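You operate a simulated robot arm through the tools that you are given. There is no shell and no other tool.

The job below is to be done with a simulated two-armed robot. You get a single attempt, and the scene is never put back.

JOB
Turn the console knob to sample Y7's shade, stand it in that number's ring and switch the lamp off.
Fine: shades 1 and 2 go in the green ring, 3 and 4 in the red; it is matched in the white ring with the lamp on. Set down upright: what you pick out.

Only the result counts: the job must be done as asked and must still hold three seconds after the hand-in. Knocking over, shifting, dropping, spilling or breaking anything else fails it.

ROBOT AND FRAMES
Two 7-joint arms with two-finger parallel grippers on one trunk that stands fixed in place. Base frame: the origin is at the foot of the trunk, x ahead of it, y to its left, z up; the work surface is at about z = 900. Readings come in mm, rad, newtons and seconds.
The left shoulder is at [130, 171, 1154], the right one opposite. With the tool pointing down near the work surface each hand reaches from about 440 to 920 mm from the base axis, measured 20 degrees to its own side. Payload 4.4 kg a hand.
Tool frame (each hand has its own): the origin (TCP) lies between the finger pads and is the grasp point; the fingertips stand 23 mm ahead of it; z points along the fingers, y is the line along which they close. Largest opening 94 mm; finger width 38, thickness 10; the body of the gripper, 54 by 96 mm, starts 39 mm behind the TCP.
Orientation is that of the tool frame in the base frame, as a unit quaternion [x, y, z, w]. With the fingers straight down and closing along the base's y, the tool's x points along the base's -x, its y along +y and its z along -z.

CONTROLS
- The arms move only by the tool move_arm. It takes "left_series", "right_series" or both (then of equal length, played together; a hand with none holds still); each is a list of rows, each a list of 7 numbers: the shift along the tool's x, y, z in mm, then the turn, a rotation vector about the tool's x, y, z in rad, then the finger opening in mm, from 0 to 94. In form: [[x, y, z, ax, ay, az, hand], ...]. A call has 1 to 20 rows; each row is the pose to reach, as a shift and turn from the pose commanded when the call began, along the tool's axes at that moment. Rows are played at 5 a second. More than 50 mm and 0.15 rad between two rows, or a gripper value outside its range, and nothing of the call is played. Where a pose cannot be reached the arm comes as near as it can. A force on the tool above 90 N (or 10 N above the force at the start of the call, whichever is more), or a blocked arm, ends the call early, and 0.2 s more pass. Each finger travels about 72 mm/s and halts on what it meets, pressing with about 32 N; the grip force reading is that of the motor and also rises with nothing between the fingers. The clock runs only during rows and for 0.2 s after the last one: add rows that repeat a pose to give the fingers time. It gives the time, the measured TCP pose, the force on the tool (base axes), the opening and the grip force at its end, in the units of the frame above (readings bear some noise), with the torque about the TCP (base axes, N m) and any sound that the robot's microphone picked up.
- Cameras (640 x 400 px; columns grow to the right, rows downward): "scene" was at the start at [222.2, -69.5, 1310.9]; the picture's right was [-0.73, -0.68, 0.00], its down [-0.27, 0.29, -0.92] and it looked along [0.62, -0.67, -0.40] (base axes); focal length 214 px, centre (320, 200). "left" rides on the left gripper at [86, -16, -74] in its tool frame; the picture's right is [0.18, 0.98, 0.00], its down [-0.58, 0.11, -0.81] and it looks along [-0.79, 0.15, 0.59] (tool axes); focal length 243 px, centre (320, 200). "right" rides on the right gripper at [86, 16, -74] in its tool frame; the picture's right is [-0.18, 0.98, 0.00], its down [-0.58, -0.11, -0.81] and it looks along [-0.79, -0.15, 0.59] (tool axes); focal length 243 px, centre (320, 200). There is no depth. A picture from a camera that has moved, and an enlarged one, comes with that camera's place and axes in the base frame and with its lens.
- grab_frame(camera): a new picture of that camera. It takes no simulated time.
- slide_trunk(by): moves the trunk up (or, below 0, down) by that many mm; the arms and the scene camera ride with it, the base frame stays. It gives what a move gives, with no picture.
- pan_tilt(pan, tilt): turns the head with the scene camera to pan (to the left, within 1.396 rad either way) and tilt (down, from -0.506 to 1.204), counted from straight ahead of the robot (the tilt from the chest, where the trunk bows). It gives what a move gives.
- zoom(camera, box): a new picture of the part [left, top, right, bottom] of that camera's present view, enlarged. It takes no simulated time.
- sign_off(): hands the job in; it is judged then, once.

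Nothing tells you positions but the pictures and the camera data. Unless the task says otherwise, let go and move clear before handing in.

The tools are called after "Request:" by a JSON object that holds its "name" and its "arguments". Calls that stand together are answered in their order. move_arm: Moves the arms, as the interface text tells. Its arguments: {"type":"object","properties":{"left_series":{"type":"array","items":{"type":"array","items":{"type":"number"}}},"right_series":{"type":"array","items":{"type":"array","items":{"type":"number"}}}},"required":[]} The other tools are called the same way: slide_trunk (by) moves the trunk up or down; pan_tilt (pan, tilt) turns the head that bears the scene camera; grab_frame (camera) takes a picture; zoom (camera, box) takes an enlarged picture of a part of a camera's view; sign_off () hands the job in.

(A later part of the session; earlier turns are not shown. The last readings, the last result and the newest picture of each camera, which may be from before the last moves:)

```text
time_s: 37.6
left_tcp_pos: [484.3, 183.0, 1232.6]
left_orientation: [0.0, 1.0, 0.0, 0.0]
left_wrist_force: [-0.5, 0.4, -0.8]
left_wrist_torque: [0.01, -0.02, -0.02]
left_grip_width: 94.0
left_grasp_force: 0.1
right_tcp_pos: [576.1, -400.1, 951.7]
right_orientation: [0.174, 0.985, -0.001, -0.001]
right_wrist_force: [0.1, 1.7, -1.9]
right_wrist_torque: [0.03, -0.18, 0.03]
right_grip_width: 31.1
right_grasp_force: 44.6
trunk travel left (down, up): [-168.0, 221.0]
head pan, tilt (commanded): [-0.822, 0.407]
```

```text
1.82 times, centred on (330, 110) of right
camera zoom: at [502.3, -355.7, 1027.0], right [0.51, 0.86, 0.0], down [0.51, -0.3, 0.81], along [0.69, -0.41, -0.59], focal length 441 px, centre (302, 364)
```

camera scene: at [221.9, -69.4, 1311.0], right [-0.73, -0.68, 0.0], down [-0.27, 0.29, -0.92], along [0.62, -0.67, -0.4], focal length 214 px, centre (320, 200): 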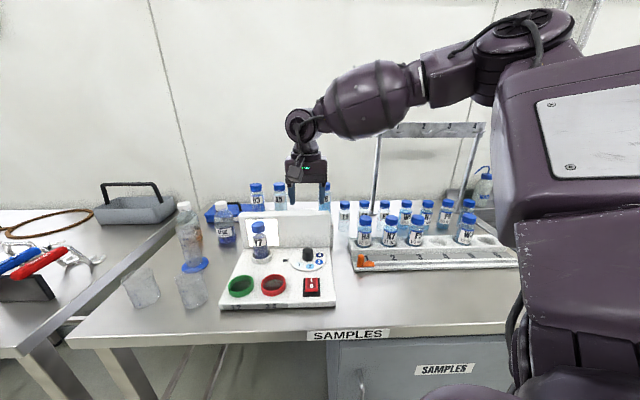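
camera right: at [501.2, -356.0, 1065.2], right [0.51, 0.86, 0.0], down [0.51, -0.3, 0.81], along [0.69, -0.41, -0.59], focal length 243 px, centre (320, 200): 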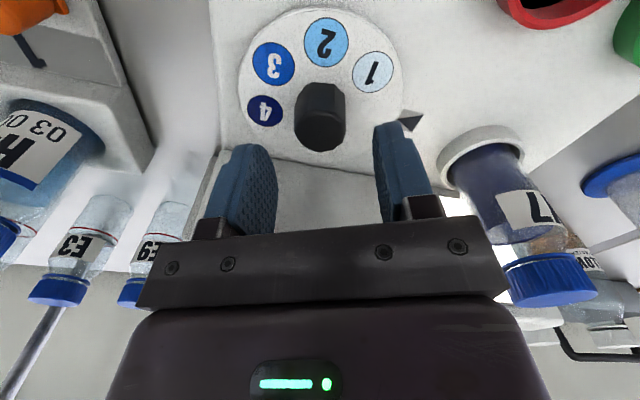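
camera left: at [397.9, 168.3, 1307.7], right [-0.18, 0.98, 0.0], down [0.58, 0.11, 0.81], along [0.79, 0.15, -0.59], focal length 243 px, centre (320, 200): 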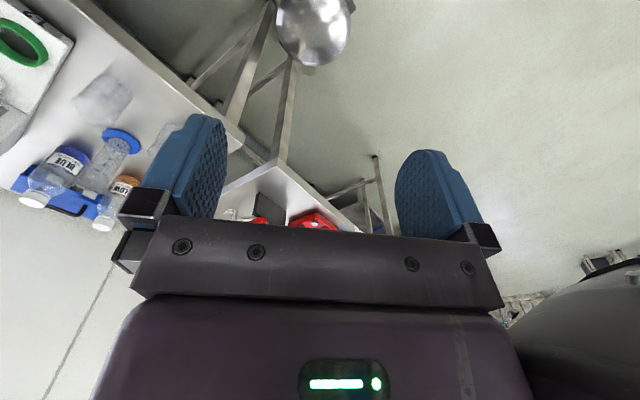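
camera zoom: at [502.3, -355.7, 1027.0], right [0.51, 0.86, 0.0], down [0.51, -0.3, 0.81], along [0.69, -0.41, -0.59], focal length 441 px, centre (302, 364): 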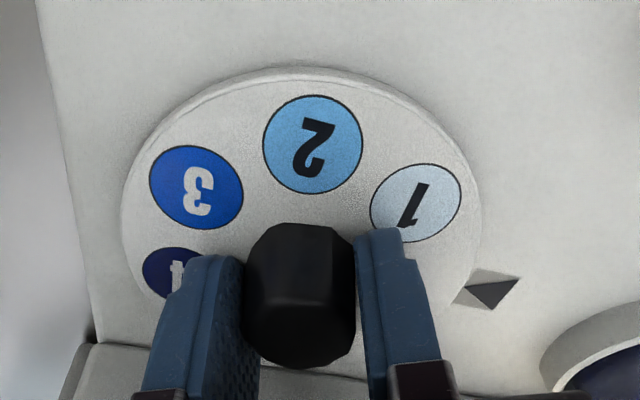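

The knob is gripped at 31 mm. Turning clockwise, seen from above, by about 25° first while watching the torque.

Request:
{"name": "move_arm", "arguments": {"right_series": [[0, 0, 0, 0, 0, 0.11, 15], [0, 0, 0, 0, 0, 0.22, 15], [0, 0, 0, 0, 0, 0.33, 15], [0, 0, 0, 0, 0, 0.436, 15], [0, 0, 0, 0, 0, 0.436, 15]]}}

Request:
{"name": "grab_frame", "arguments": {"camera": "right"}}

Request:
{"name": "zoom", "arguments": {"camera": "scene", "box": [270, 210, 350, 290]}}

```text
time_s: 38.8
left_tcp_pos: [484.5, 184.6, 1231.3]
left_orientation: [0.0, 1.0, 0.0, 0.0]
left_wrist_force: [0.5, -0.1, -0.6]
left_wrist_torque: [0.03, -0.02, -0.01]
left_grip_width: 94.2
left_grasp_force: 0.1
right_tcp_pos: [577.8, -400.7, 951.6]
right_orientation: [0.385, 0.923, 0.001, 0.0]
right_wrist_force: [-2.3, -2.0, -3.9]
right_wrist_torque: [-0.41, -0.36, -0.04]
right_grip_width: 31.3
right_grasp_force: 45.4
trunk travel left (down, up): [-168.0, 221.0]
head pan, tilt (commanded): [-0.822, 0.407]
```

```text
taken
camera right: at [528.2, -328.4, 1027.0], right [0.83, 0.56, 0.0], down [0.33, -0.49, 0.81], along [0.45, -0.67, -0.59], focal length 243 px, centre (320, 200)
```

right: 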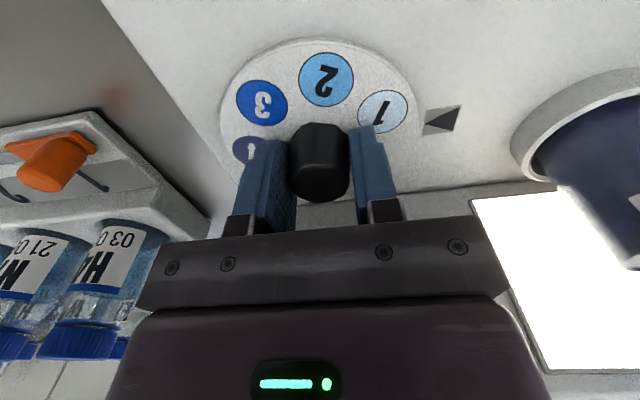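

```text
5.00 times, centred on (310, 250) of scene
camera zoom: at [222.2, -69.7, 1310.9], right [-0.73, -0.68, 0.0], down [-0.27, 0.29, -0.92], along [0.62, -0.67, -0.4], focal length 1072 px, centre (370, -50)
```

zoom: 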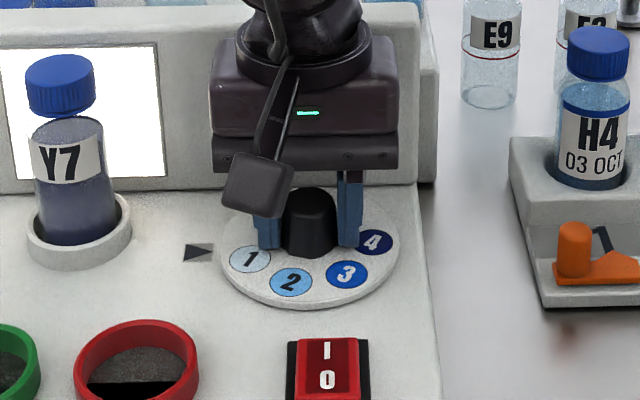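

The dial turns with the knob, and 1 is approaching the pointer. Continuing this stroke.

Request:
{"name": "move_arm", "arguments": {"right_series": [[0, 0, 0, 0, 0, 0.11, 15], [0, 0, 0, 0, 0, 0.22, 15], [0, 0, 0, 0, 0, 0.33, 15], [0, 0, 0, 0, 0, 0.45, 15], [0, 0, 0, 0, 0, 0.45, 15]]}}

Request:
{"name": "grab_frame", "arguments": {"camera": "right"}}

Request:
{"name": "zoom", "arguments": {"camera": "scene", "box": [270, 210, 350, 290]}}

```text
time_s: 40.0
left_tcp_pos: [483.5, 182.4, 1231.8]
left_orientation: [-0.001, 1.0, -0.001, 0.0]
left_wrist_force: [0.2, -0.6, 0.2]
left_wrist_torque: [-0.04, 0.01, 0.01]
left_grip_width: 93.9
left_grasp_force: 0.1
right_tcp_pos: [577.2, -400.9, 952.0]
right_orientation: [0.581, 0.814, 0.0, -0.002]
right_wrist_force: [-7.9, -6.1, 0.0]
right_wrist_torque: [0.0, 0.4, 0.03]
right_grip_width: 31.3
right_grasp_force: 44.9
trunk travel left (down, up): [-168.0, 221.0]
head pan, tilt (commanded): [-0.822, 0.407]
```

```text
taken
camera right: at [564.3, -314.5, 1027.1], right [0.99, 0.15, 0.0], down [0.09, -0.59, 0.81], along [0.12, -0.8, -0.59], focal length 243 px, centre (320, 200)
```

right: 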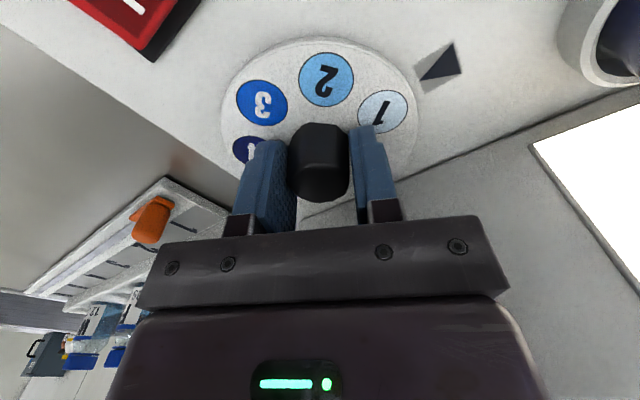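

```text
5.00 times, centred on (310, 250) of scene
camera zoom: at [221.4, -70.2, 1311.1], right [-0.73, -0.68, 0.0], down [-0.27, 0.29, -0.92], along [0.62, -0.67, -0.4], focal length 1072 px, centre (370, -50)
```

zoom: 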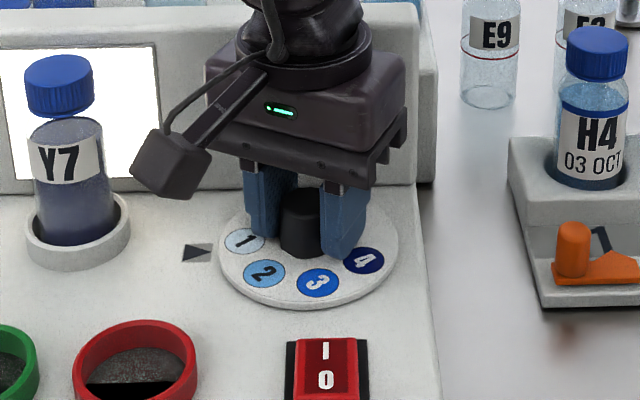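

1 is now at the pointer. I'll open, lift, turn the hand back, take a slightly corrected grip (the side force shows about 1.5 mm offset) and regrasp.

Request:
{"name": "move_arm", "arguments": {"right_series": [[0, 0, 0, 0, 0, 0, 40], [0, 0, 0, 0, 0, 0, 54], [0, 0, -2, 0, 0, 0, 54], [0, 0, -20, 0, 0, 0, 54], [0, 0, -38, 0, 0, 0, 54], [-0.3, -0.7, -38, 0, 0, -0.127, 54], [-0.65, -1.35, -38, 0, 0, -0.254, 54], [-0.65, -1.35, -38, 0, 0, -0.381, 54], [-0.65, -1.35, -38, 0, 0, -0.508, 54], [-0.65, -1.35, -38, 0, 0, -0.635, 54], [-0.65, -1.35, -38, 0, 0, -0.762, 54], [-0.65, -1.35, -38, 0, 0, -0.886, 54], [-0.65, -1.35, -38, 0, 0, -0.886, 54]]}}

Request:
{"name": "grab_frame", "arguments": {"camera": "right"}}

Request:
{"name": "zoom", "arguments": {"camera": "scene", "box": [270, 210, 350, 290]}}

```text
time_s: 42.8
left_tcp_pos: [484.2, 183.9, 1231.9]
left_orientation: [0.0, 1.0, 0.0, 0.001]
left_wrist_force: [-0.4, -0.6, 0.0]
left_wrist_torque: [-0.01, 0.01, 0.01]
left_grip_width: 94.2
left_grasp_force: 0.1
right_tcp_pos: [576.9, -401.5, 989.3]
right_orientation: [0.174, 0.985, 0.0, 0.0]
right_wrist_force: [-0.8, 0.5, -0.1]
right_wrist_torque: [0.01, 0.02, 0.04]
right_grip_width: 53.8
right_grasp_force: 0.0
trunk travel left (down, up): [-168.0, 221.0]
head pan, tilt (commanded): [-0.822, 0.407]
```

```text
taken
camera right: at [501.0, -357.5, 1065.0], right [0.51, 0.86, 0.0], down [0.51, -0.3, 0.81], along [0.69, -0.41, -0.59], focal length 243 px, centre (320, 200)
```

right: 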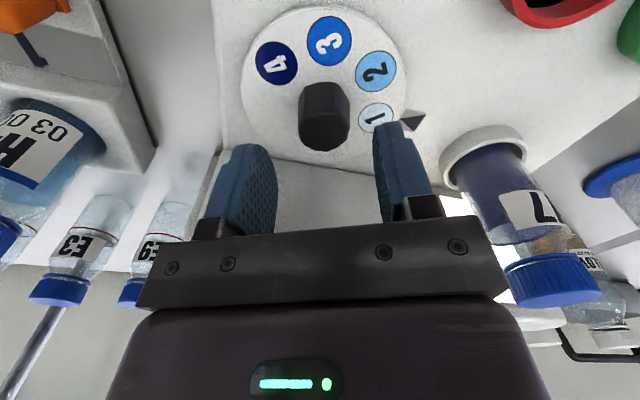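

```text
5.00 times, centred on (310, 250) of scene
camera zoom: at [222.2, -69.5, 1310.9], right [-0.73, -0.68, 0.0], down [-0.27, 0.29, -0.92], along [0.62, -0.67, -0.4], focal length 1072 px, centre (370, -50)
```

zoom: 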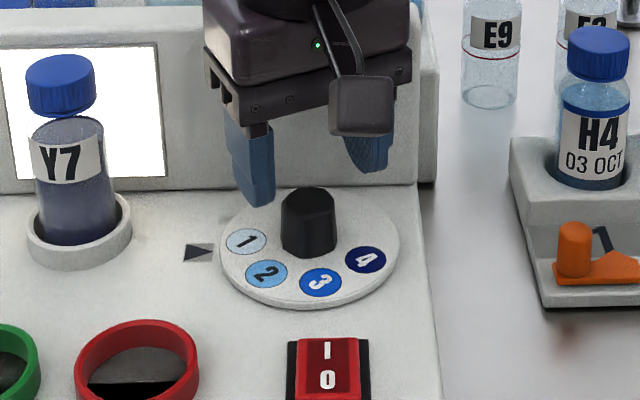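

The dial held its place. I'll recentre by about 2 mm, lower, grip and make the second stroke.

Request:
{"name": "move_arm", "arguments": {"right_series": [[0.7, 2, 19, 0, 0, 0, 54], [0.7, 2, 37.5, 0, 0, 0, 54], [0.7, 2, 37.5, 0, 0, 0, 54], [0.7, 2, 37.5, 0, 0, 0, 40], [0.7, 2, 37.5, 0, 0, 0, 30], [0.7, 2, 37.5, 0, 0, 0, 15], [0.7, 2, 37.5, 0, 0, 0, 15], [0.7, 2, 37.5, 0, 0, 0.127, 15], [0.7, 2, 37.5, 0, 0, 0.254, 15], [0.7, 2, 37.5, 0, 0, 0.381, 15], [0.7, 2, 37.5, 0, 0, 0.508, 15], [0.7, 2, 37.5, 0, 0, 0.635, 15], [0.7, 2, 37.5, 0, 0, 0.762, 15], [0.7, 2, 37.5, 0, 0, 0.886, 15], [0.7, 2, 37.5, 0, 0, 0.886, 15]]}}

Request:
{"name": "grab_frame", "arguments": {"camera": "right"}}

Request:
{"name": "zoom", "arguments": {"camera": "scene", "box": [270, 210, 350, 290]}}

```text
time_s: 46.0
left_tcp_pos: [485.0, 184.3, 1231.2]
left_orientation: [0.0, 1.0, 0.0, 0.0]
left_wrist_force: [-0.7, -0.1, 0.0]
left_wrist_torque: [0.01, -0.03, 0.0]
left_grip_width: 93.9
left_grasp_force: 0.0
right_tcp_pos: [576.7, -400.2, 951.8]
right_orientation: [0.58, 0.814, -0.001, -0.001]
right_wrist_force: [-3.5, -1.9, -5.5]
right_wrist_torque: [0.04, 0.07, 0.01]
right_grip_width: 31.6
right_grasp_force: 45.2
trunk travel left (down, up): [-168.0, 221.0]
head pan, tilt (commanded): [-0.822, 0.407]
```

```text
taken
camera right: at [563.9, -313.3, 1027.4], right [0.99, 0.15, 0.0], down [0.09, -0.59, 0.81], along [0.12, -0.8, -0.59], focal length 243 px, centre (320, 200)
```

right: 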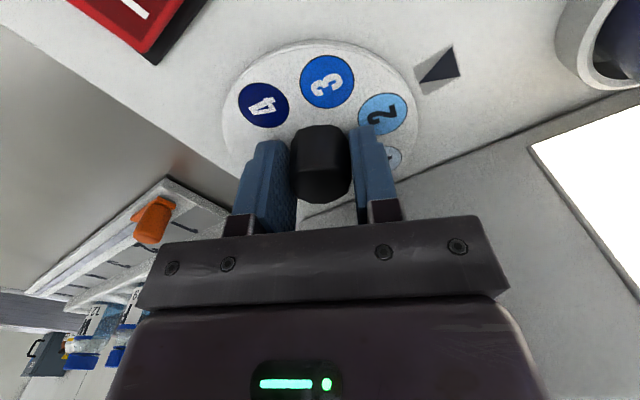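

```text
5.00 times, centred on (310, 250) of scene
camera zoom: at [222.3, -69.9, 1310.9], right [-0.73, -0.68, 0.0], down [-0.27, 0.29, -0.92], along [0.62, -0.67, -0.4], focal length 1072 px, centre (370, -50)
```

zoom: 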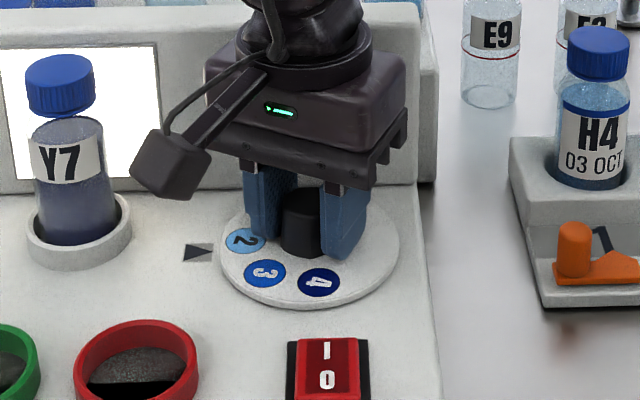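

2 is at the pointer and the side forces are lower. Releasing, turning back and regripping for the third stroke.

Request:
{"name": "move_arm", "arguments": {"right_series": [[0, 0, 0, 0, 0, 0, 40], [0, 0, 0, 0, 0, 0, 54], [0, 0, -2, 0, 0, 0, 54], [0, 0, -20, 0, 0, 0, 54], [0, 0, -38, 0, 0, 0, 54], [0, 0, -38, 0, 0, -0.127, 54], [0, 0, -38, 0, 0, -0.254, 54], [0, 0, -38, 0, 0, -0.381, 54], [0, 0, -38, 0, 0, -0.508, 54], [0, 0, -38, 0, 0, -0.635, 54], [0, 0, -38, 0, 0, -0.762, 54], [0, 0, -38, 0, 0, -0.886, 54], [0, 0, -19, 0, 0, -0.886, 54], [0, 0, 0, 0, 0, -0.886, 54], [0, 0, 0, 0, 0, -0.886, 54], [0, 0, 0, 0, 0, -0.886, 40], [0, 0, 0, 0, 0, -0.886, 30], [0, 0, 0, 0, 0, -0.886, 15], [0, 0, 0, 0, 0, -0.886, 15]]}}

Request:
{"name": "zoom", "arguments": {"camera": "scene", "box": [270, 210, 350, 290]}}

```text
time_s: 50.0
left_tcp_pos: [482.5, 182.3, 1232.1]
left_orientation: [0.0, 1.0, 0.0, 0.0]
left_wrist_force: [0.7, -0.9, 0.1]
left_wrist_torque: [-0.04, -0.01, 0.03]
left_grip_width: 94.0
left_grasp_force: 0.1
right_tcp_pos: [576.8, -398.5, 951.9]
right_orientation: [0.175, 0.985, -0.001, 0.0]
right_wrist_force: [-0.4, -6.5, 4.5]
right_wrist_torque: [-0.43, -0.13, -0.01]
right_grip_width: 31.6
right_grasp_force: 44.8
trunk travel left (down, up): [-168.0, 221.0]
head pan, tilt (commanded): [-0.822, 0.407]
```

```text
5.00 times, centred on (310, 250) of scene
camera zoom: at [221.8, -70.0, 1311.0], right [-0.73, -0.68, 0.0], down [-0.27, 0.29, -0.92], along [0.62, -0.67, -0.4], focal length 1072 px, centre (370, -50)
```

zoom: 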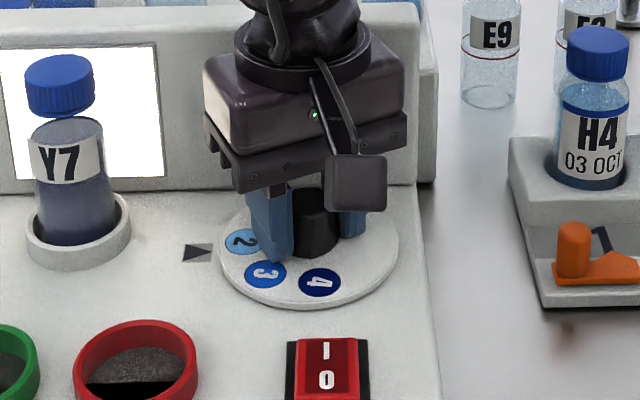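

Gripped again. Third stroke now.

Request:
{"name": "move_arm", "arguments": {"right_series": [[0, 0, 0, 0, 0, 0.127, 15], [0, 0, 0, 0, 0, 0.254, 15], [0, 0, 0, 0, 0, 0.381, 15], [0, 0, 0, 0, 0, 0.508, 15], [0, 0, 0, 0, 0, 0.635, 15], [0, 0, 0, 0, 0, 0.762, 15], [0, 0, 0, 0, 0, 0.886, 15], [0, 0, 0, 0, 0, 0.886, 15]]}}

Request:
{"name": "zoom", "arguments": {"camera": "scene", "box": [270, 210, 350, 290]}}

Request:
{"name": "grab_frame", "arguments": {"camera": "right"}}

```text
time_s: 51.8
left_tcp_pos: [485.3, 183.1, 1231.8]
left_orientation: [0.0, 1.0, 0.0, 0.0]
left_wrist_force: [-0.5, -0.5, -0.5]
left_wrist_torque: [-0.01, -0.01, 0.01]
left_grip_width: 94.1
left_grasp_force: 0.0
right_tcp_pos: [576.5, -399.2, 951.9]
right_orientation: [0.581, 0.814, 0.0, -0.002]
right_wrist_force: [2.6, -8.4, -4.7]
right_wrist_torque: [-0.23, -0.16, 0.03]
right_grip_width: 31.3
right_grasp_force: 45.0
trunk travel left (down, up): [-168.0, 221.0]
head pan, tilt (commanded): [-0.822, 0.407]
```

```text
5.00 times, centred on (310, 250) of scene
camera zoom: at [222.8, -70.5, 1310.7], right [-0.73, -0.68, 0.0], down [-0.27, 0.29, -0.92], along [0.62, -0.67, -0.4], focal length 1072 px, centre (370, -50)
```

zoom: 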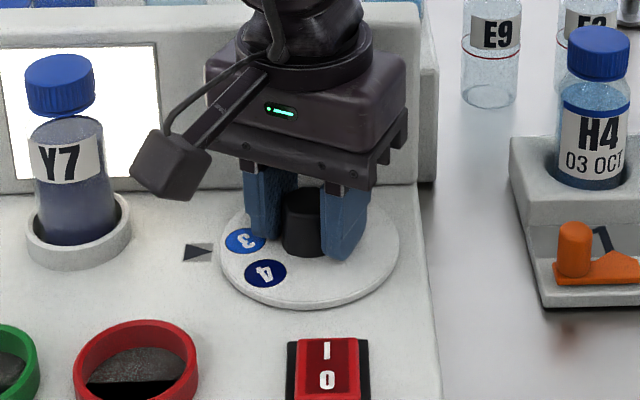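

```text
taken
camera right: at [564.0, -313.6, 1027.0], right [0.99, 0.15, 0.0], down [0.09, -0.59, 0.81], along [0.12, -0.8, -0.59], focal length 243 px, centre (320, 200)
```

right: 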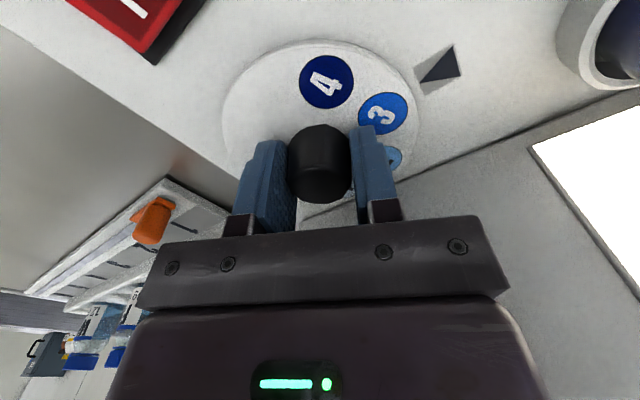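

3 is at the pointer; one more stroke. Release, turn back and regrip.

Request:
{"name": "move_arm", "arguments": {"right_series": [[0, 0, 0, 0, 0, 0, 40], [0, 0, 0, 0, 0, 0, 54], [0, 0, -2, 0, 0, 0, 54], [0, 0, -20, 0, 0, 0, 54], [0, 0, -38, 0, 0, 0, 54], [0, 0, -38, 0, 0, -0.127, 54], [0, 0, -38, 0, 0, -0.254, 54], [0, 0, -38, 0, 0, -0.381, 54], [0, 0, -38, 0, 0, -0.508, 54], [0, 0, -38, 0, 0, -0.635, 54], [0, 0, -38, 0, 0, -0.762, 54], [0, 0, -38, 0, 0, -0.886, 54], [0, 0, -38, 0, 0, -0.886, 54]]}}

Request:
{"name": "grab_frame", "arguments": {"camera": "right"}}

Request:
{"name": "zoom", "arguments": {"camera": "scene", "box": [270, 230, 350, 290]}}

```text
time_s: 54.6
left_tcp_pos: [485.9, 183.4, 1232.8]
left_orientation: [0.0, 1.0, 0.0, 0.001]
left_wrist_force: [-0.7, 0.4, 0.2]
left_wrist_torque: [0.0, -0.02, 0.0]
left_grip_width: 93.9
left_grasp_force: 0.1
right_tcp_pos: [576.6, -399.7, 991.8]
right_orientation: [0.174, 0.985, 0.0, 0.0]
right_wrist_force: [0.6, -0.3, -0.2]
right_wrist_torque: [-0.03, 0.0, 0.03]
right_grip_width: 53.8
right_grasp_force: 0.0
trunk travel left (down, up): [-168.0, 221.0]
head pan, tilt (commanded): [-0.822, 0.407]
```

```text
taken
camera right: at [501.0, -355.5, 1065.7], right [0.51, 0.86, 0.0], down [0.51, -0.3, 0.81], along [0.69, -0.41, -0.59], focal length 243 px, centre (320, 200)
```

right: 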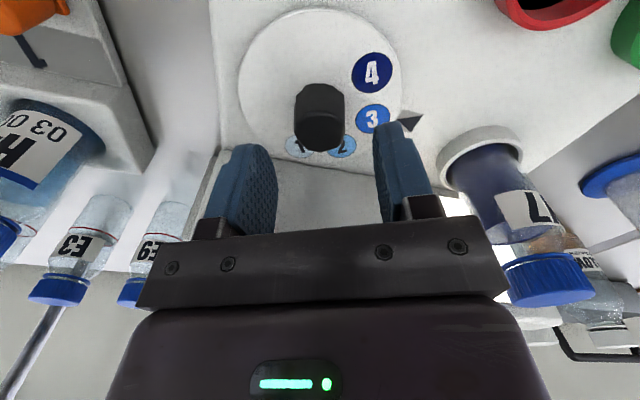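

```text
6.67 times, centred on (310, 260) of scene
camera zoom: at [222.2, -69.5, 1310.9], right [-0.73, -0.68, 0.0], down [-0.27, 0.29, -0.92], along [0.62, -0.67, -0.4], focal length 1430 px, centre (387, -200)
```

zoom: 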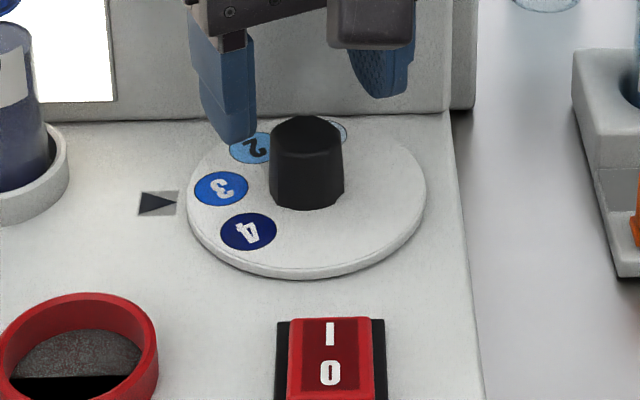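

3 is exactly at the pointer and 4 is about 50° away. Regripping and making the final stroke.

Request:
{"name": "move_arm", "arguments": {"right_series": [[0, 0, 19, 0, 0, 0, 54], [0, 0, 38, 0, 0, 0, 54], [0, 0, 38, 0, 0, 0, 54], [0, 0, 38, 0, 0, 0, 40], [0, 0, 38, 0, 0, 0, 30], [0, 0, 38, 0, 0, 0, 15], [0, 0, 38, 0, 0, 0, 15], [0, 0, 38, 0, 0, 0.127, 15], [0, 0, 38, 0, 0, 0.254, 15], [0, 0, 38, 0, 0, 0.381, 15], [0, 0, 38, 0, 0, 0.508, 15], [0, 0, 38, 0, 0, 0.635, 15], [0, 0, 38, 0, 0, 0.762, 15], [0, 0, 38, 0, 0, 0.883, 15], [0, 0, 38, 0, 0, 0.883, 15]]}}

Request:
{"name": "zoom", "arguments": {"camera": "scene", "box": [270, 230, 350, 290]}}

Request:
{"name": "grab_frame", "arguments": {"camera": "right"}}

```text
time_s: 57.8
left_tcp_pos: [482.6, 184.0, 1233.1]
left_orientation: [0.0, 1.0, 0.0, 0.0]
left_wrist_force: [-0.1, -0.1, -0.3]
left_wrist_torque: [-0.03, -0.01, -0.02]
left_grip_width: 93.8
left_grasp_force: 0.1
right_tcp_pos: [576.2, -398.9, 952.0]
right_orientation: [0.579, 0.815, 0.0, -0.001]
right_wrist_force: [-2.0, -11.7, 5.5]
right_wrist_torque: [-0.2, 0.01, 0.18]
right_grip_width: 31.4
right_grasp_force: 45.1
trunk travel left (down, up): [-168.0, 221.0]
head pan, tilt (commanded): [-0.822, 0.407]
```

```text
6.67 times, centred on (310, 260) of scene
camera zoom: at [221.6, -70.3, 1311.1], right [-0.73, -0.68, 0.0], down [-0.27, 0.29, -0.92], along [0.62, -0.67, -0.4], focal length 1430 px, centre (387, -200)
```

zoom: 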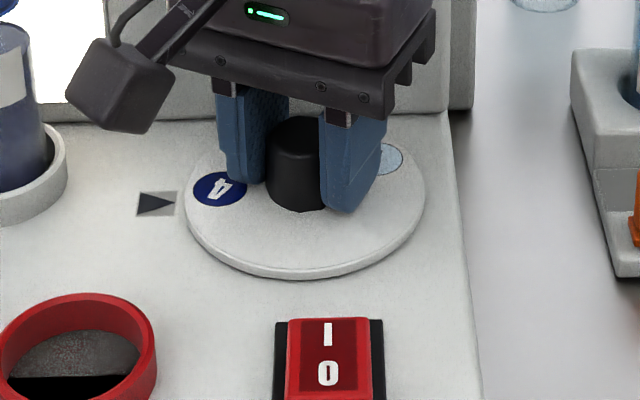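

```text
taken
camera right: at [563.5, -313.5, 1027.8], right [0.99, 0.15, 0.0], down [0.09, -0.59, 0.81], along [0.12, -0.8, -0.59], focal length 243 px, centre (320, 200)
```

right: 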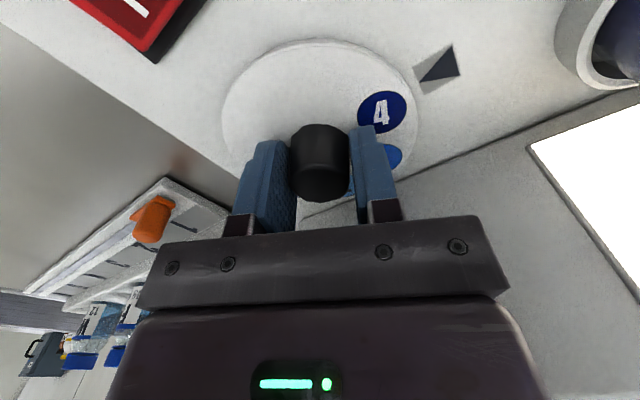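

4 is now at the pointer. Opening, lifting clear, squaring the hand to the bench and checking the dial.

Request:
{"name": "move_arm", "arguments": {"right_series": [[0, 0, 0, 0, 0, 0, 40], [0, 0, 0, 0, 0, 0, 54], [0, 0, -2, 0, 0, 0, 54], [0, 0, -20, 0, 0, 0, 54], [0, 0, -50, 0, 0, 0, 54], [0, 0, -95, 0, 0, -0.12, 54], [0, 0, -140, 0, 0, -0.24, 54], [0, 0, -170, 0, 0, -0.36, 54], [0, 0, -170, 0, 0, -0.447, 54], [0, 0, -170, 0, 0, -0.447, 54]]}}

Request:
{"name": "zoom", "arguments": {"camera": "scene", "box": [270, 230, 350, 290]}}

Request:
{"name": "grab_frame", "arguments": {"camera": "scene"}}

```text
time_s: 60.0
left_tcp_pos: [484.9, 184.0, 1233.4]
left_orientation: [0.0, 1.0, 0.0, 0.0]
left_wrist_force: [-0.2, 0.2, -0.1]
left_wrist_torque: [0.0, -0.03, -0.01]
left_grip_width: 94.0
left_grasp_force: 0.1
right_tcp_pos: [577.3, -399.3, 1121.5]
right_orientation: [0.384, 0.923, 0.001, -0.001]
right_wrist_force: [-1.3, 0.5, 1.1]
right_wrist_torque: [0.0, -0.01, 0.02]
right_grip_width: 54.1
right_grasp_force: 0.0
trunk travel left (down, up): [-168.0, 221.0]
head pan, tilt (commanded): [-0.822, 0.407]
```

```text
6.67 times, centred on (310, 260) of scene
camera zoom: at [222.0, -69.4, 1311.0], right [-0.73, -0.68, 0.0], down [-0.27, 0.29, -0.92], along [0.62, -0.67, -0.4], focal length 1430 px, centre (387, -200)
```

zoom: 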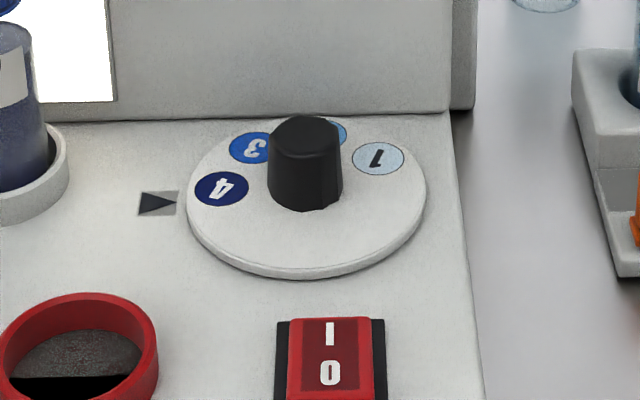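

```text
taken
camera scene: at [222.0, -69.4, 1311.0], right [-0.73, -0.68, 0.0], down [-0.27, 0.29, -0.92], along [0.62, -0.67, -0.4], focal length 214 px, centre (320, 200)
```

scene: 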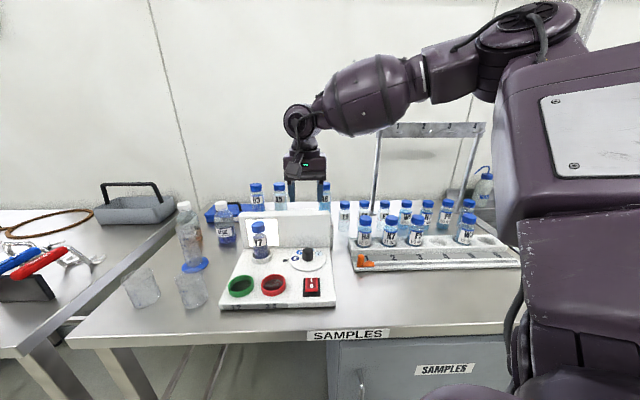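

The dial shows 4 at the pointer. Next I pick Y7 up from the white ring: moving above it first to check alignment.

Request:
{"name": "move_arm", "arguments": {"right_series": [[-5, 40, 0, 0, 0, 0, 60], [-10, 80, 0, 0, 0, 0, 60], [-14, 115, 0, 0, 0, 0, 60], [-14, 128, 0, 0, 0, 0, 60], [-14, 128, 40, 0, 0, 0, 60], [-14, 128, 55, 0, 0, 0, 60], [-14, 128, 55, 0, 0, 0, 60]]}}

Request:
{"name": "grab_frame", "arguments": {"camera": "right"}}

Request:
{"name": "zoom", "arguments": {"camera": "scene", "box": [230, 180, 300, 270]}}

```text
time_s: 61.6
left_tcp_pos: [485.0, 183.8, 1232.6]
left_orientation: [0.0, 1.0, 0.0, 0.0]
left_wrist_force: [0.6, -0.4, -0.1]
left_wrist_torque: [0.01, 0.01, 0.01]
left_grip_width: 94.0
left_grasp_force: 0.0
right_tcp_pos: [677.7, -318.9, 1067.5]
right_orientation: [0.383, 0.924, 0.0, -0.001]
right_wrist_force: [-0.6, -0.4, -0.9]
right_wrist_torque: [0.0, 0.02, -0.01]
right_grip_width: 60.1
right_grasp_force: 0.0
trunk travel left (down, up): [-168.0, 221.0]
head pan, tilt (commanded): [-0.822, 0.407]
```

```text
taken
camera right: at [628.6, -247.4, 1142.7], right [0.83, 0.56, 0.0], down [0.33, -0.49, 0.81], along [0.45, -0.67, -0.59], focal length 243 px, centre (320, 200)
```

right: 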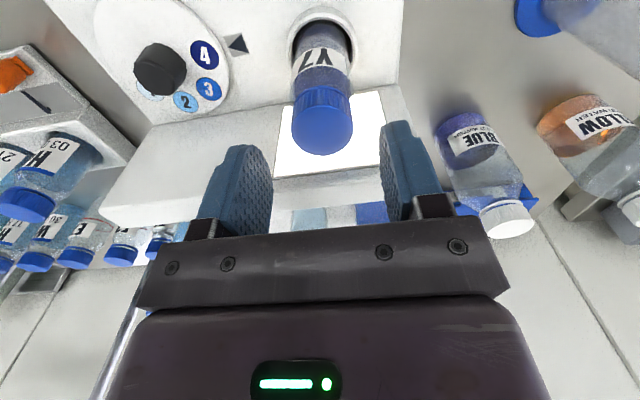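

```text
4.44 times, centred on (265, 225) of scene
camera zoom: at [222.2, -69.6, 1311.0], right [-0.73, -0.68, 0.0], down [-0.27, 0.29, -0.92], along [0.62, -0.67, -0.4], focal length 953 px, centre (564, 89)
```

zoom: 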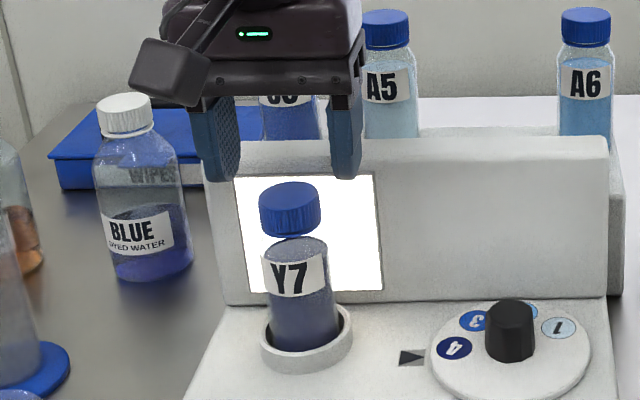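

Y7 is centred between the fingers. Descending and gripping at the same height as before.

Request:
{"name": "move_arm", "arguments": {"right_series": [[0, 0, 20, 0, 0, 0, 58], [0, 0, 40, 0, 0, 0, 58], [0, 0, 58, 0, 0, 0, 58], [0, 0, 67, 0, 0, 0, 58], [0, 0, 67, 0, 0, 0, 58], [0, 0, 67, 0, 0, 0, 48], [0, 0, 67, 0, 0, 0, 40], [0, 0, 67, 0, 0, 0, 30], [0, 0, 67, 0, 0, 0, 20], [0, 0, 67, 0, 0, 0, 20]]}}

Request:
{"name": "grab_frame", "arguments": {"camera": "right"}}

Request:
{"name": "zoom", "arguments": {"camera": "scene", "box": [230, 180, 300, 270]}}

```text
time_s: 63.8
left_tcp_pos: [484.1, 184.3, 1231.8]
left_orientation: [0.0, 1.0, 0.0, 0.0]
left_wrist_force: [0.4, -0.3, 0.0]
left_wrist_torque: [-0.04, -0.02, 0.0]
left_grip_width: 94.1
left_grasp_force: 0.1
right_tcp_pos: [677.7, -319.6, 1001.0]
right_orientation: [0.383, 0.924, 0.0, 0.0]
right_wrist_force: [-0.9, -1.2, 1.1]
right_wrist_torque: [-0.08, -0.01, 0.0]
right_grip_width: 41.0
right_grasp_force: 32.4
trunk travel left (down, up): [-168.0, 221.0]
head pan, tilt (commanded): [-0.822, 0.407]
```

```text
taken
camera right: at [628.1, -247.0, 1075.5], right [0.83, 0.56, 0.0], down [0.33, -0.49, 0.81], along [0.45, -0.67, -0.59], focal length 243 px, centre (320, 200)
```

right: 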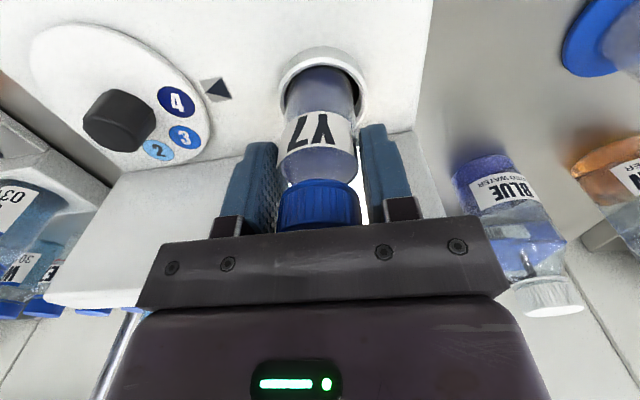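

```text
4.44 times, centred on (265, 225) of scene
camera zoom: at [222.1, -69.5, 1311.0], right [-0.73, -0.68, 0.0], down [-0.27, 0.29, -0.92], along [0.62, -0.67, -0.4], focal length 953 px, centre (564, 89)
```

zoom: 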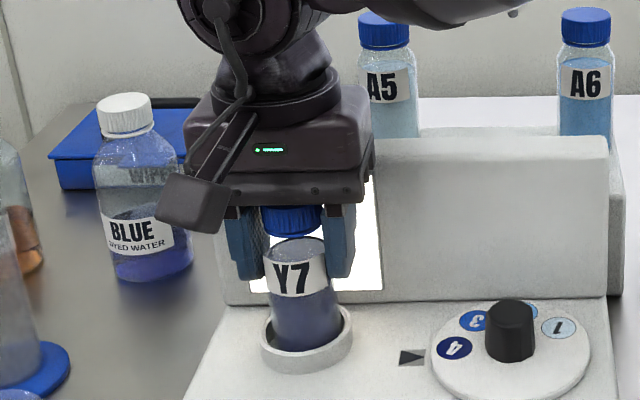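

Gripped. Lifting Y7 out of the white ring and carrying it over the red ring (about u=-205, v=597).

Request:
{"name": "move_arm", "arguments": {"right_series": [[0, 0, -5, 0, 0, 0, 20], [0, 0, -20, 0, 0, 0, 20], [0, 0, -45, 0, 0, 0, 20], [0, 0, -62, 0, 0, 0, 20], [20, -8, -62, 0, 0, 0, 20], [55, -25, -62, 0, 0, 0, 20], [90, -40, -62, 0, 0, 0, 20], [109, -48.4, -62, 0, 0, 0, 20], [109, -48.4, -50, 0, 0, 0, 20], [109, -48.4, -50, 0, 0, 0, 20]]}}

Request:
{"name": "zoom", "arguments": {"camera": "right", "box": [250, 0, 410, 110]}}

Request:
{"name": "zoom", "arguments": {"camera": "scene", "box": [240, 220, 310, 310]}}

Request:
{"name": "grab_frame", "arguments": {"camera": "right"}}

```text
time_s: 66.0
left_tcp_pos: [483.8, 182.7, 1232.5]
left_orientation: [-0.001, 1.0, 0.001, 0.0]
left_wrist_force: [0.0, -1.2, 0.0]
left_wrist_torque: [0.0, -0.03, 0.0]
left_grip_width: 94.0
left_grasp_force: 0.0
right_tcp_pos: [565.4, -276.1, 1050.8]
right_orientation: [0.384, 0.923, 0.0, 0.001]
right_wrist_force: [0.1, -0.1, -1.0]
right_wrist_torque: [0.01, -0.03, -0.01]
right_grip_width: 40.8
right_grasp_force: 32.2
trunk travel left (down, up): [-168.0, 221.0]
head pan, tilt (commanded): [-0.822, 0.407]
```

```text
3.64 times, centred on (330, 55) of right
camera zoom: at [515.7, -203.7, 1126.0], right [0.83, 0.56, 0.0], down [0.33, -0.49, 0.81], along [0.45, -0.67, -0.59], focal length 882 px, centre (284, 727)
```

zoom: 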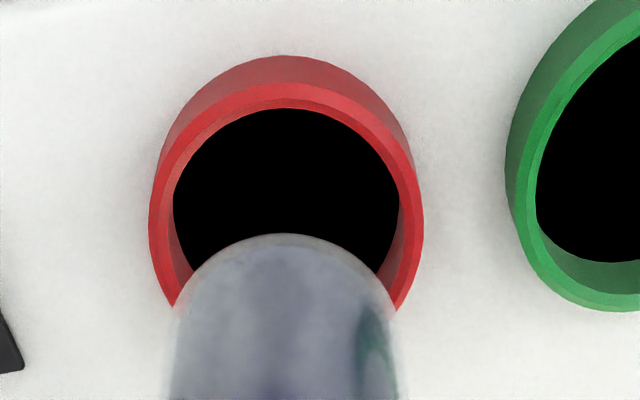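

```text
4.44 times, centred on (275, 265) of scene
camera zoom: at [221.8, -69.5, 1311.1], right [-0.73, -0.68, 0.0], down [-0.27, 0.29, -0.92], along [0.62, -0.67, -0.4], focal length 953 px, centre (520, -89)
```

zoom: 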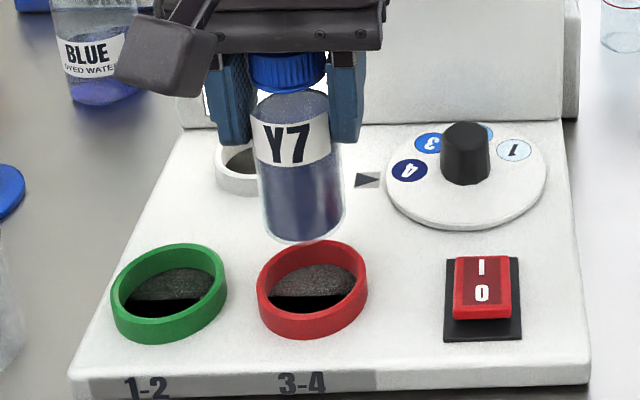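

```text
taken
camera right: at [515.7, -203.7, 1126.0], right [0.83, 0.56, 0.0], down [0.33, -0.49, 0.81], along [0.45, -0.67, -0.59], focal length 243 px, centre (320, 200)
```

right: 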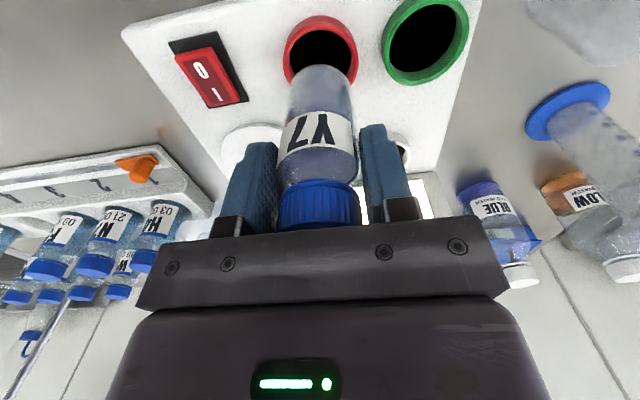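

Y7 is centred over the red ring in the wrist view. Lowering to just above the rim and rechecking.

Request:
{"name": "move_arm", "arguments": {"right_series": [[0, 0, 12, 0, 0, 0, 20], [0, 0, 22, 0, 0, 0, 20], [0, 0, 29, 0, 0, 0, 20], [0, 0, 29, 0, 0, 0, 20]]}}

Request:
{"name": "zoom", "arguments": {"camera": "right", "box": [270, 0, 380, 130]}}

Request:
{"name": "zoom", "arguments": {"camera": "scene", "box": [250, 240, 300, 310]}}

```text
time_s: 67.0
left_tcp_pos: [485.7, 184.7, 1232.9]
left_orientation: [0.0, 1.0, 0.0, 0.0]
left_wrist_force: [-0.8, 1.1, -0.1]
left_wrist_torque: [-0.01, -0.01, -0.04]
left_grip_width: 94.0
left_grasp_force: 0.1
right_tcp_pos: [565.7, -275.8, 1021.0]
right_orientation: [0.383, 0.924, 0.001, -0.001]
right_wrist_force: [0.4, 0.4, -1.2]
right_wrist_torque: [0.01, -0.03, 0.02]
right_grip_width: 40.9
right_grasp_force: 32.0
trunk travel left (down, up): [-168.0, 221.0]
head pan, tilt (commanded): [-0.822, 0.407]
```

```text
3.08 times, centred on (325, 65) of right
camera zoom: at [516.3, -203.7, 1097.1], right [0.83, 0.56, 0.0], down [0.33, -0.49, 0.81], along [0.45, -0.67, -0.59], focal length 746 px, centre (305, 615)
```

zoom: 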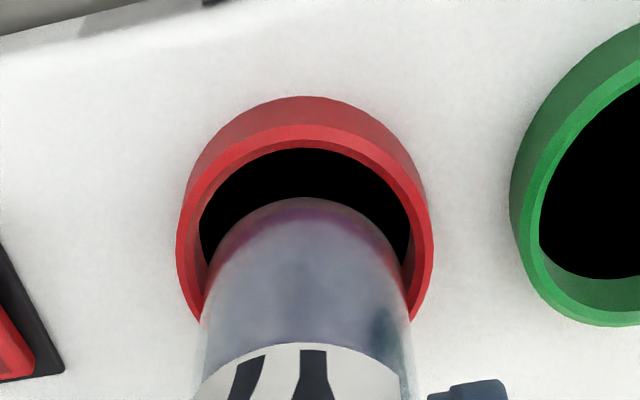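

```text
5.71 times, centred on (275, 275) of scene
camera zoom: at [222.1, -69.5, 1311.0], right [-0.73, -0.68, 0.0], down [-0.27, 0.29, -0.92], along [0.62, -0.67, -0.4], focal length 1226 px, centre (577, -229)
```

zoom: 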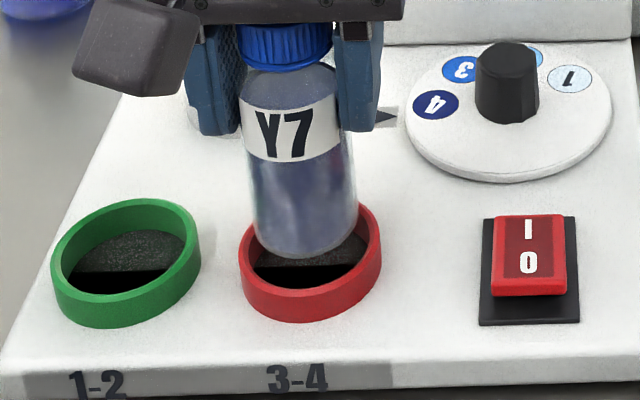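

The alignment is the same as at the white ring. Lowering into the red ring in small steps.

Request:
{"name": "move_arm", "arguments": {"right_series": [[0, 0, 6, 0, 0, 0, 20], [0, 0, 12, 0, 0, 0, 20], [0, 0, 17, 0, 0, 0, 20], [0, 0, 19, 0, 0, 0, 20], [0, 0, 19, 0, 0, 0, 20]]}}

Request:
{"name": "zoom", "arguments": {"camera": "scene", "box": [250, 240, 300, 310]}}

```text
time_s: 68.2
left_tcp_pos: [484.4, 184.2, 1232.3]
left_orientation: [0.0, 1.0, 0.0, 0.0]
left_wrist_force: [0.7, 0.7, -0.1]
left_wrist_torque: [0.0, -0.01, 0.04]
left_grip_width: 93.9
left_grasp_force: 0.1
right_tcp_pos: [565.6, -275.3, 1003.5]
right_orientation: [0.384, 0.923, 0.001, 0.0]
right_wrist_force: [0.3, 0.2, -1.0]
right_wrist_torque: [0.01, -0.02, -0.02]
right_grip_width: 40.7
right_grasp_force: 31.7
trunk travel left (down, up): [-168.0, 221.0]
head pan, tilt (commanded): [-0.822, 0.407]
```

```text
5.71 times, centred on (275, 275) of scene
camera zoom: at [222.2, -69.5, 1311.0], right [-0.73, -0.68, 0.0], down [-0.27, 0.29, -0.92], along [0.62, -0.67, -0.4], focal length 1226 px, centre (577, -229)
```

zoom: 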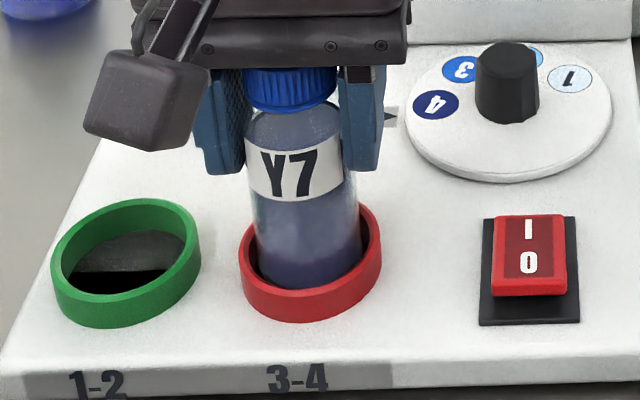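

Request:
{"name": "move_arm", "arguments": {"right_series": [[0, 0, 1.5, 0, 0, 0, 20], [0, 0, 3, 0, 0, 0, 20], [0, 0, 3, 0, 0, 0, 20]]}}

```text
time_s: 69.0
left_tcp_pos: [484.6, 183.5, 1231.6]
left_orientation: [0.001, 1.0, 0.0, 0.0]
left_wrist_force: [0.6, 0.1, -0.1]
left_wrist_torque: [-0.01, 0.0, -0.05]
left_grip_width: 94.2
left_grasp_force: 0.1
right_tcp_pos: [565.7, -275.5, 999.6]
right_orientation: [0.384, 0.923, 0.001, 0.001]
right_wrist_force: [0.4, -0.2, 2.9]
right_wrist_torque: [-0.03, 0.01, -0.02]
right_grip_width: 41.0
right_grasp_force: 31.8
trunk travel left (down, up): [-168.0, 221.0]
head pan, tilt (commanded): [-0.822, 0.407]
```

The bottle is just resting on the red ring's floor. Opening the fingers.

Request:
{"name": "move_arm", "arguments": {"right_series": [[0, 0, 0, 0, 0, 0, 20], [0, 0, 0, 0, 0, 0, 42], [0, 0, 0, 0, 0, 0, 52], [0, 0, 0, 0, 0, 0, 60], [0, 0, 0, 0, 0, 0, 60]]}}

Request:
{"name": "zoom", "arguments": {"camera": "scene", "box": [240, 230, 310, 310]}}

Request:
{"name": "grab_frame", "arguments": {"camera": "right"}}

```text
time_s: 70.2
left_tcp_pos: [484.5, 183.4, 1231.1]
left_orientation: [0.0, 1.0, 0.001, 0.0]
left_wrist_force: [0.6, -0.7, 0.1]
left_wrist_torque: [0.02, 0.0, 0.01]
left_grip_width: 94.1
left_grasp_force: 0.1
right_tcp_pos: [566.4, -274.5, 999.8]
right_orientation: [0.383, 0.924, 0.0, -0.001]
right_wrist_force: [0.0, 0.2, -0.2]
right_wrist_torque: [0.03, 0.0, -0.02]
right_grip_width: 59.9
right_grasp_force: 0.0
trunk travel left (down, up): [-168.0, 221.0]
head pan, tilt (commanded): [-0.822, 0.407]
```

```text
5.00 times, centred on (275, 270) of scene
camera zoom: at [222.2, -69.5, 1311.0], right [-0.73, -0.68, 0.0], down [-0.27, 0.29, -0.92], along [0.62, -0.67, -0.4], focal length 1072 px, centre (545, -150)
```

zoom: 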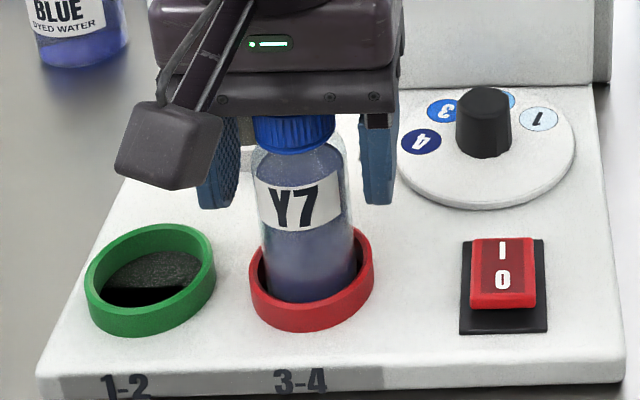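

```text
taken
camera right: at [516.4, -203.6, 1075.0], right [0.83, 0.56, 0.0], down [0.33, -0.49, 0.81], along [0.45, -0.67, -0.59], focal length 243 px, centre (320, 200)
```

right: 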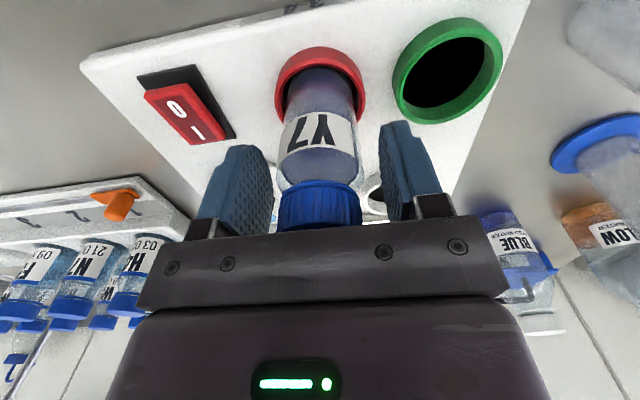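

Y7 stands upright in the red ring. Next I lift clear, close the fingers, tilt 25° again and come above the O end of the switch.

Request:
{"name": "move_arm", "arguments": {"right_series": [[0, 0, -15, 0, 0, 0, 60], [0, 0, -55, 0, 0, 0, 60], [0, 0, -100, 0, 0, 0, 60], [0, 0, -145, 0, 0, 0, 60], [0, -40, -145, 0, 0, 0, 40], [0, -75, -145, 0, 0, 0, 20], [0, -92, -145, 0, 0, 0, 0], [5, -92, -145, 0, -0.145, 0, 0], [10, -92, -145, 0, -0.29, 0, 0], [13.6, -92, -145, 0, -0.436, 0, 0], [13.6, -92, -105, 0, -0.436, 0, 0], [13.6, -92, -65, 0, -0.436, 0, 0], [13.6, -92, -30, 0, -0.436, 0, 0], [13.6, -92, -30, 0, -0.436, 0, 0]]}}

Request:
{"name": "grab_frame", "arguments": {"camera": "scene"}}

Request:
{"name": "grab_frame", "arguments": {"camera": "right"}}

```text
time_s: 73.2
left_tcp_pos: [484.5, 183.8, 1232.6]
left_orientation: [0.0, 1.0, 0.0, 0.001]
left_wrist_force: [0.1, 0.3, 0.1]
left_wrist_torque: [0.02, 0.0, 0.03]
left_grip_width: 93.9
left_grasp_force: 0.2
right_tcp_pos: [490.0, -331.4, 1029.8]
right_orientation: [0.373, 0.902, -0.082, 0.2]
right_wrist_force: [-1.2, 0.1, 0.4]
right_wrist_torque: [-0.01, -0.04, -0.02]
right_grip_width: 0.0
right_grasp_force: 31.6
trunk travel left (down, up): [-168.0, 221.0]
head pan, tilt (commanded): [-0.822, 0.407]
```

```text
taken
camera scene: at [221.5, -69.3, 1311.3], right [-0.73, -0.68, 0.0], down [-0.27, 0.29, -0.92], along [0.62, -0.67, -0.4], focal length 214 px, centre (320, 200)
```

scene: 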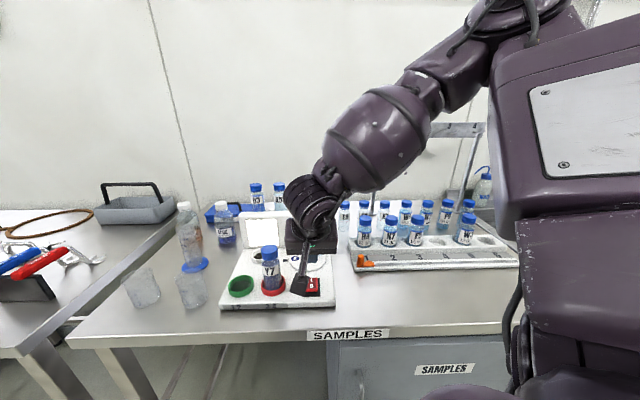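

```text
taken
camera right: at [424.3, -242.1, 1061.5], right [0.81, 0.58, 0.08], down [0.05, -0.21, 0.98], along [0.58, -0.79, -0.2], focal length 243 px, centre (320, 200)
```

right: 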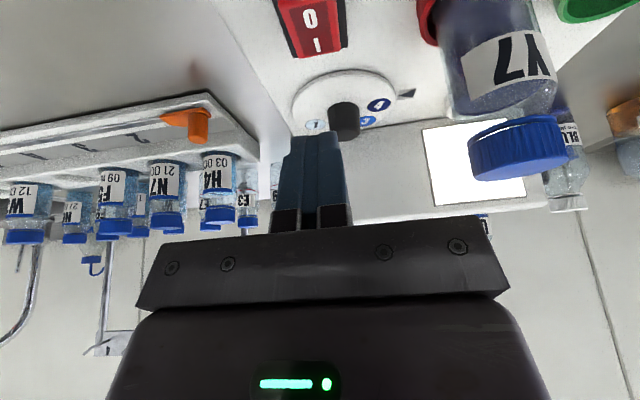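

Request:
{"name": "move_arm", "arguments": {"right_series": [[8.4, 0.7, 18.1, 0, 0, 0, 0], [16.9, 1.5, 36.3, 0, 0, 0, 0], [23.2, 1.5, 49.8, 0, 0, 0, 0], [23.2, 1.5, 49.8, 0, 0, 0, 0]]}}

Request:
{"name": "zoom", "arguments": {"camera": "scene", "box": [285, 250, 335, 310]}}

Request:
{"name": "zoom", "arguments": {"camera": "right", "box": [220, 0, 420, 200]}}

```text
time_s: 74.2
left_tcp_pos: [485.3, 183.1, 1232.5]
left_orientation: [-0.001, 1.0, -0.001, 0.0]
left_wrist_force: [-0.3, 0.0, 0.3]
left_wrist_torque: [-0.01, -0.01, -0.05]
left_grip_width: 94.1
left_grasp_force: 0.0
right_tcp_pos: [491.4, -330.0, 974.0]
right_orientation: [0.374, 0.902, -0.082, 0.199]
right_wrist_force: [0.2, 0.0, 0.0]
right_wrist_torque: [-0.02, 0.02, -0.04]
right_grip_width: 0.1
right_grasp_force: 32.0
trunk travel left (down, up): [-168.0, 221.0]
head pan, tilt (commanded): [-0.822, 0.407]
```

```text
6.67 times, centred on (310, 280) of scene
camera zoom: at [221.9, -69.4, 1311.1], right [-0.73, -0.68, 0.0], down [-0.27, 0.29, -0.92], along [0.62, -0.67, -0.4], focal length 1430 px, centre (387, -333)
```

zoom: 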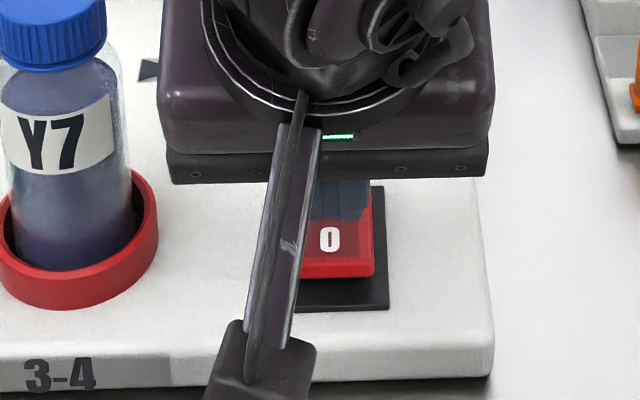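

```text
2.00 times, centred on (320, 100) of right
camera zoom: at [426.2, -241.6, 1005.7], right [0.81, 0.58, 0.08], down [0.05, -0.21, 0.98], along [0.58, -0.79, -0.2], focal length 485 px, centre (320, 400)
```

zoom: 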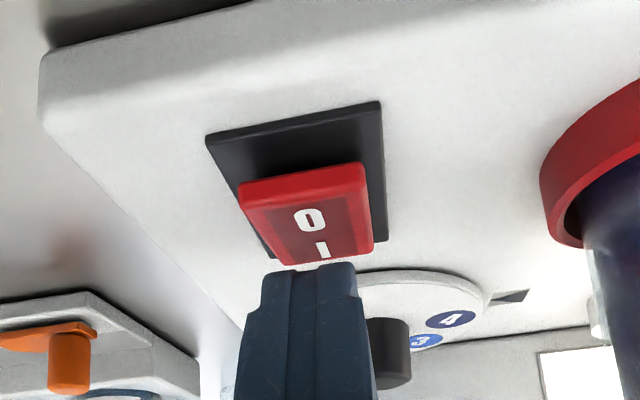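

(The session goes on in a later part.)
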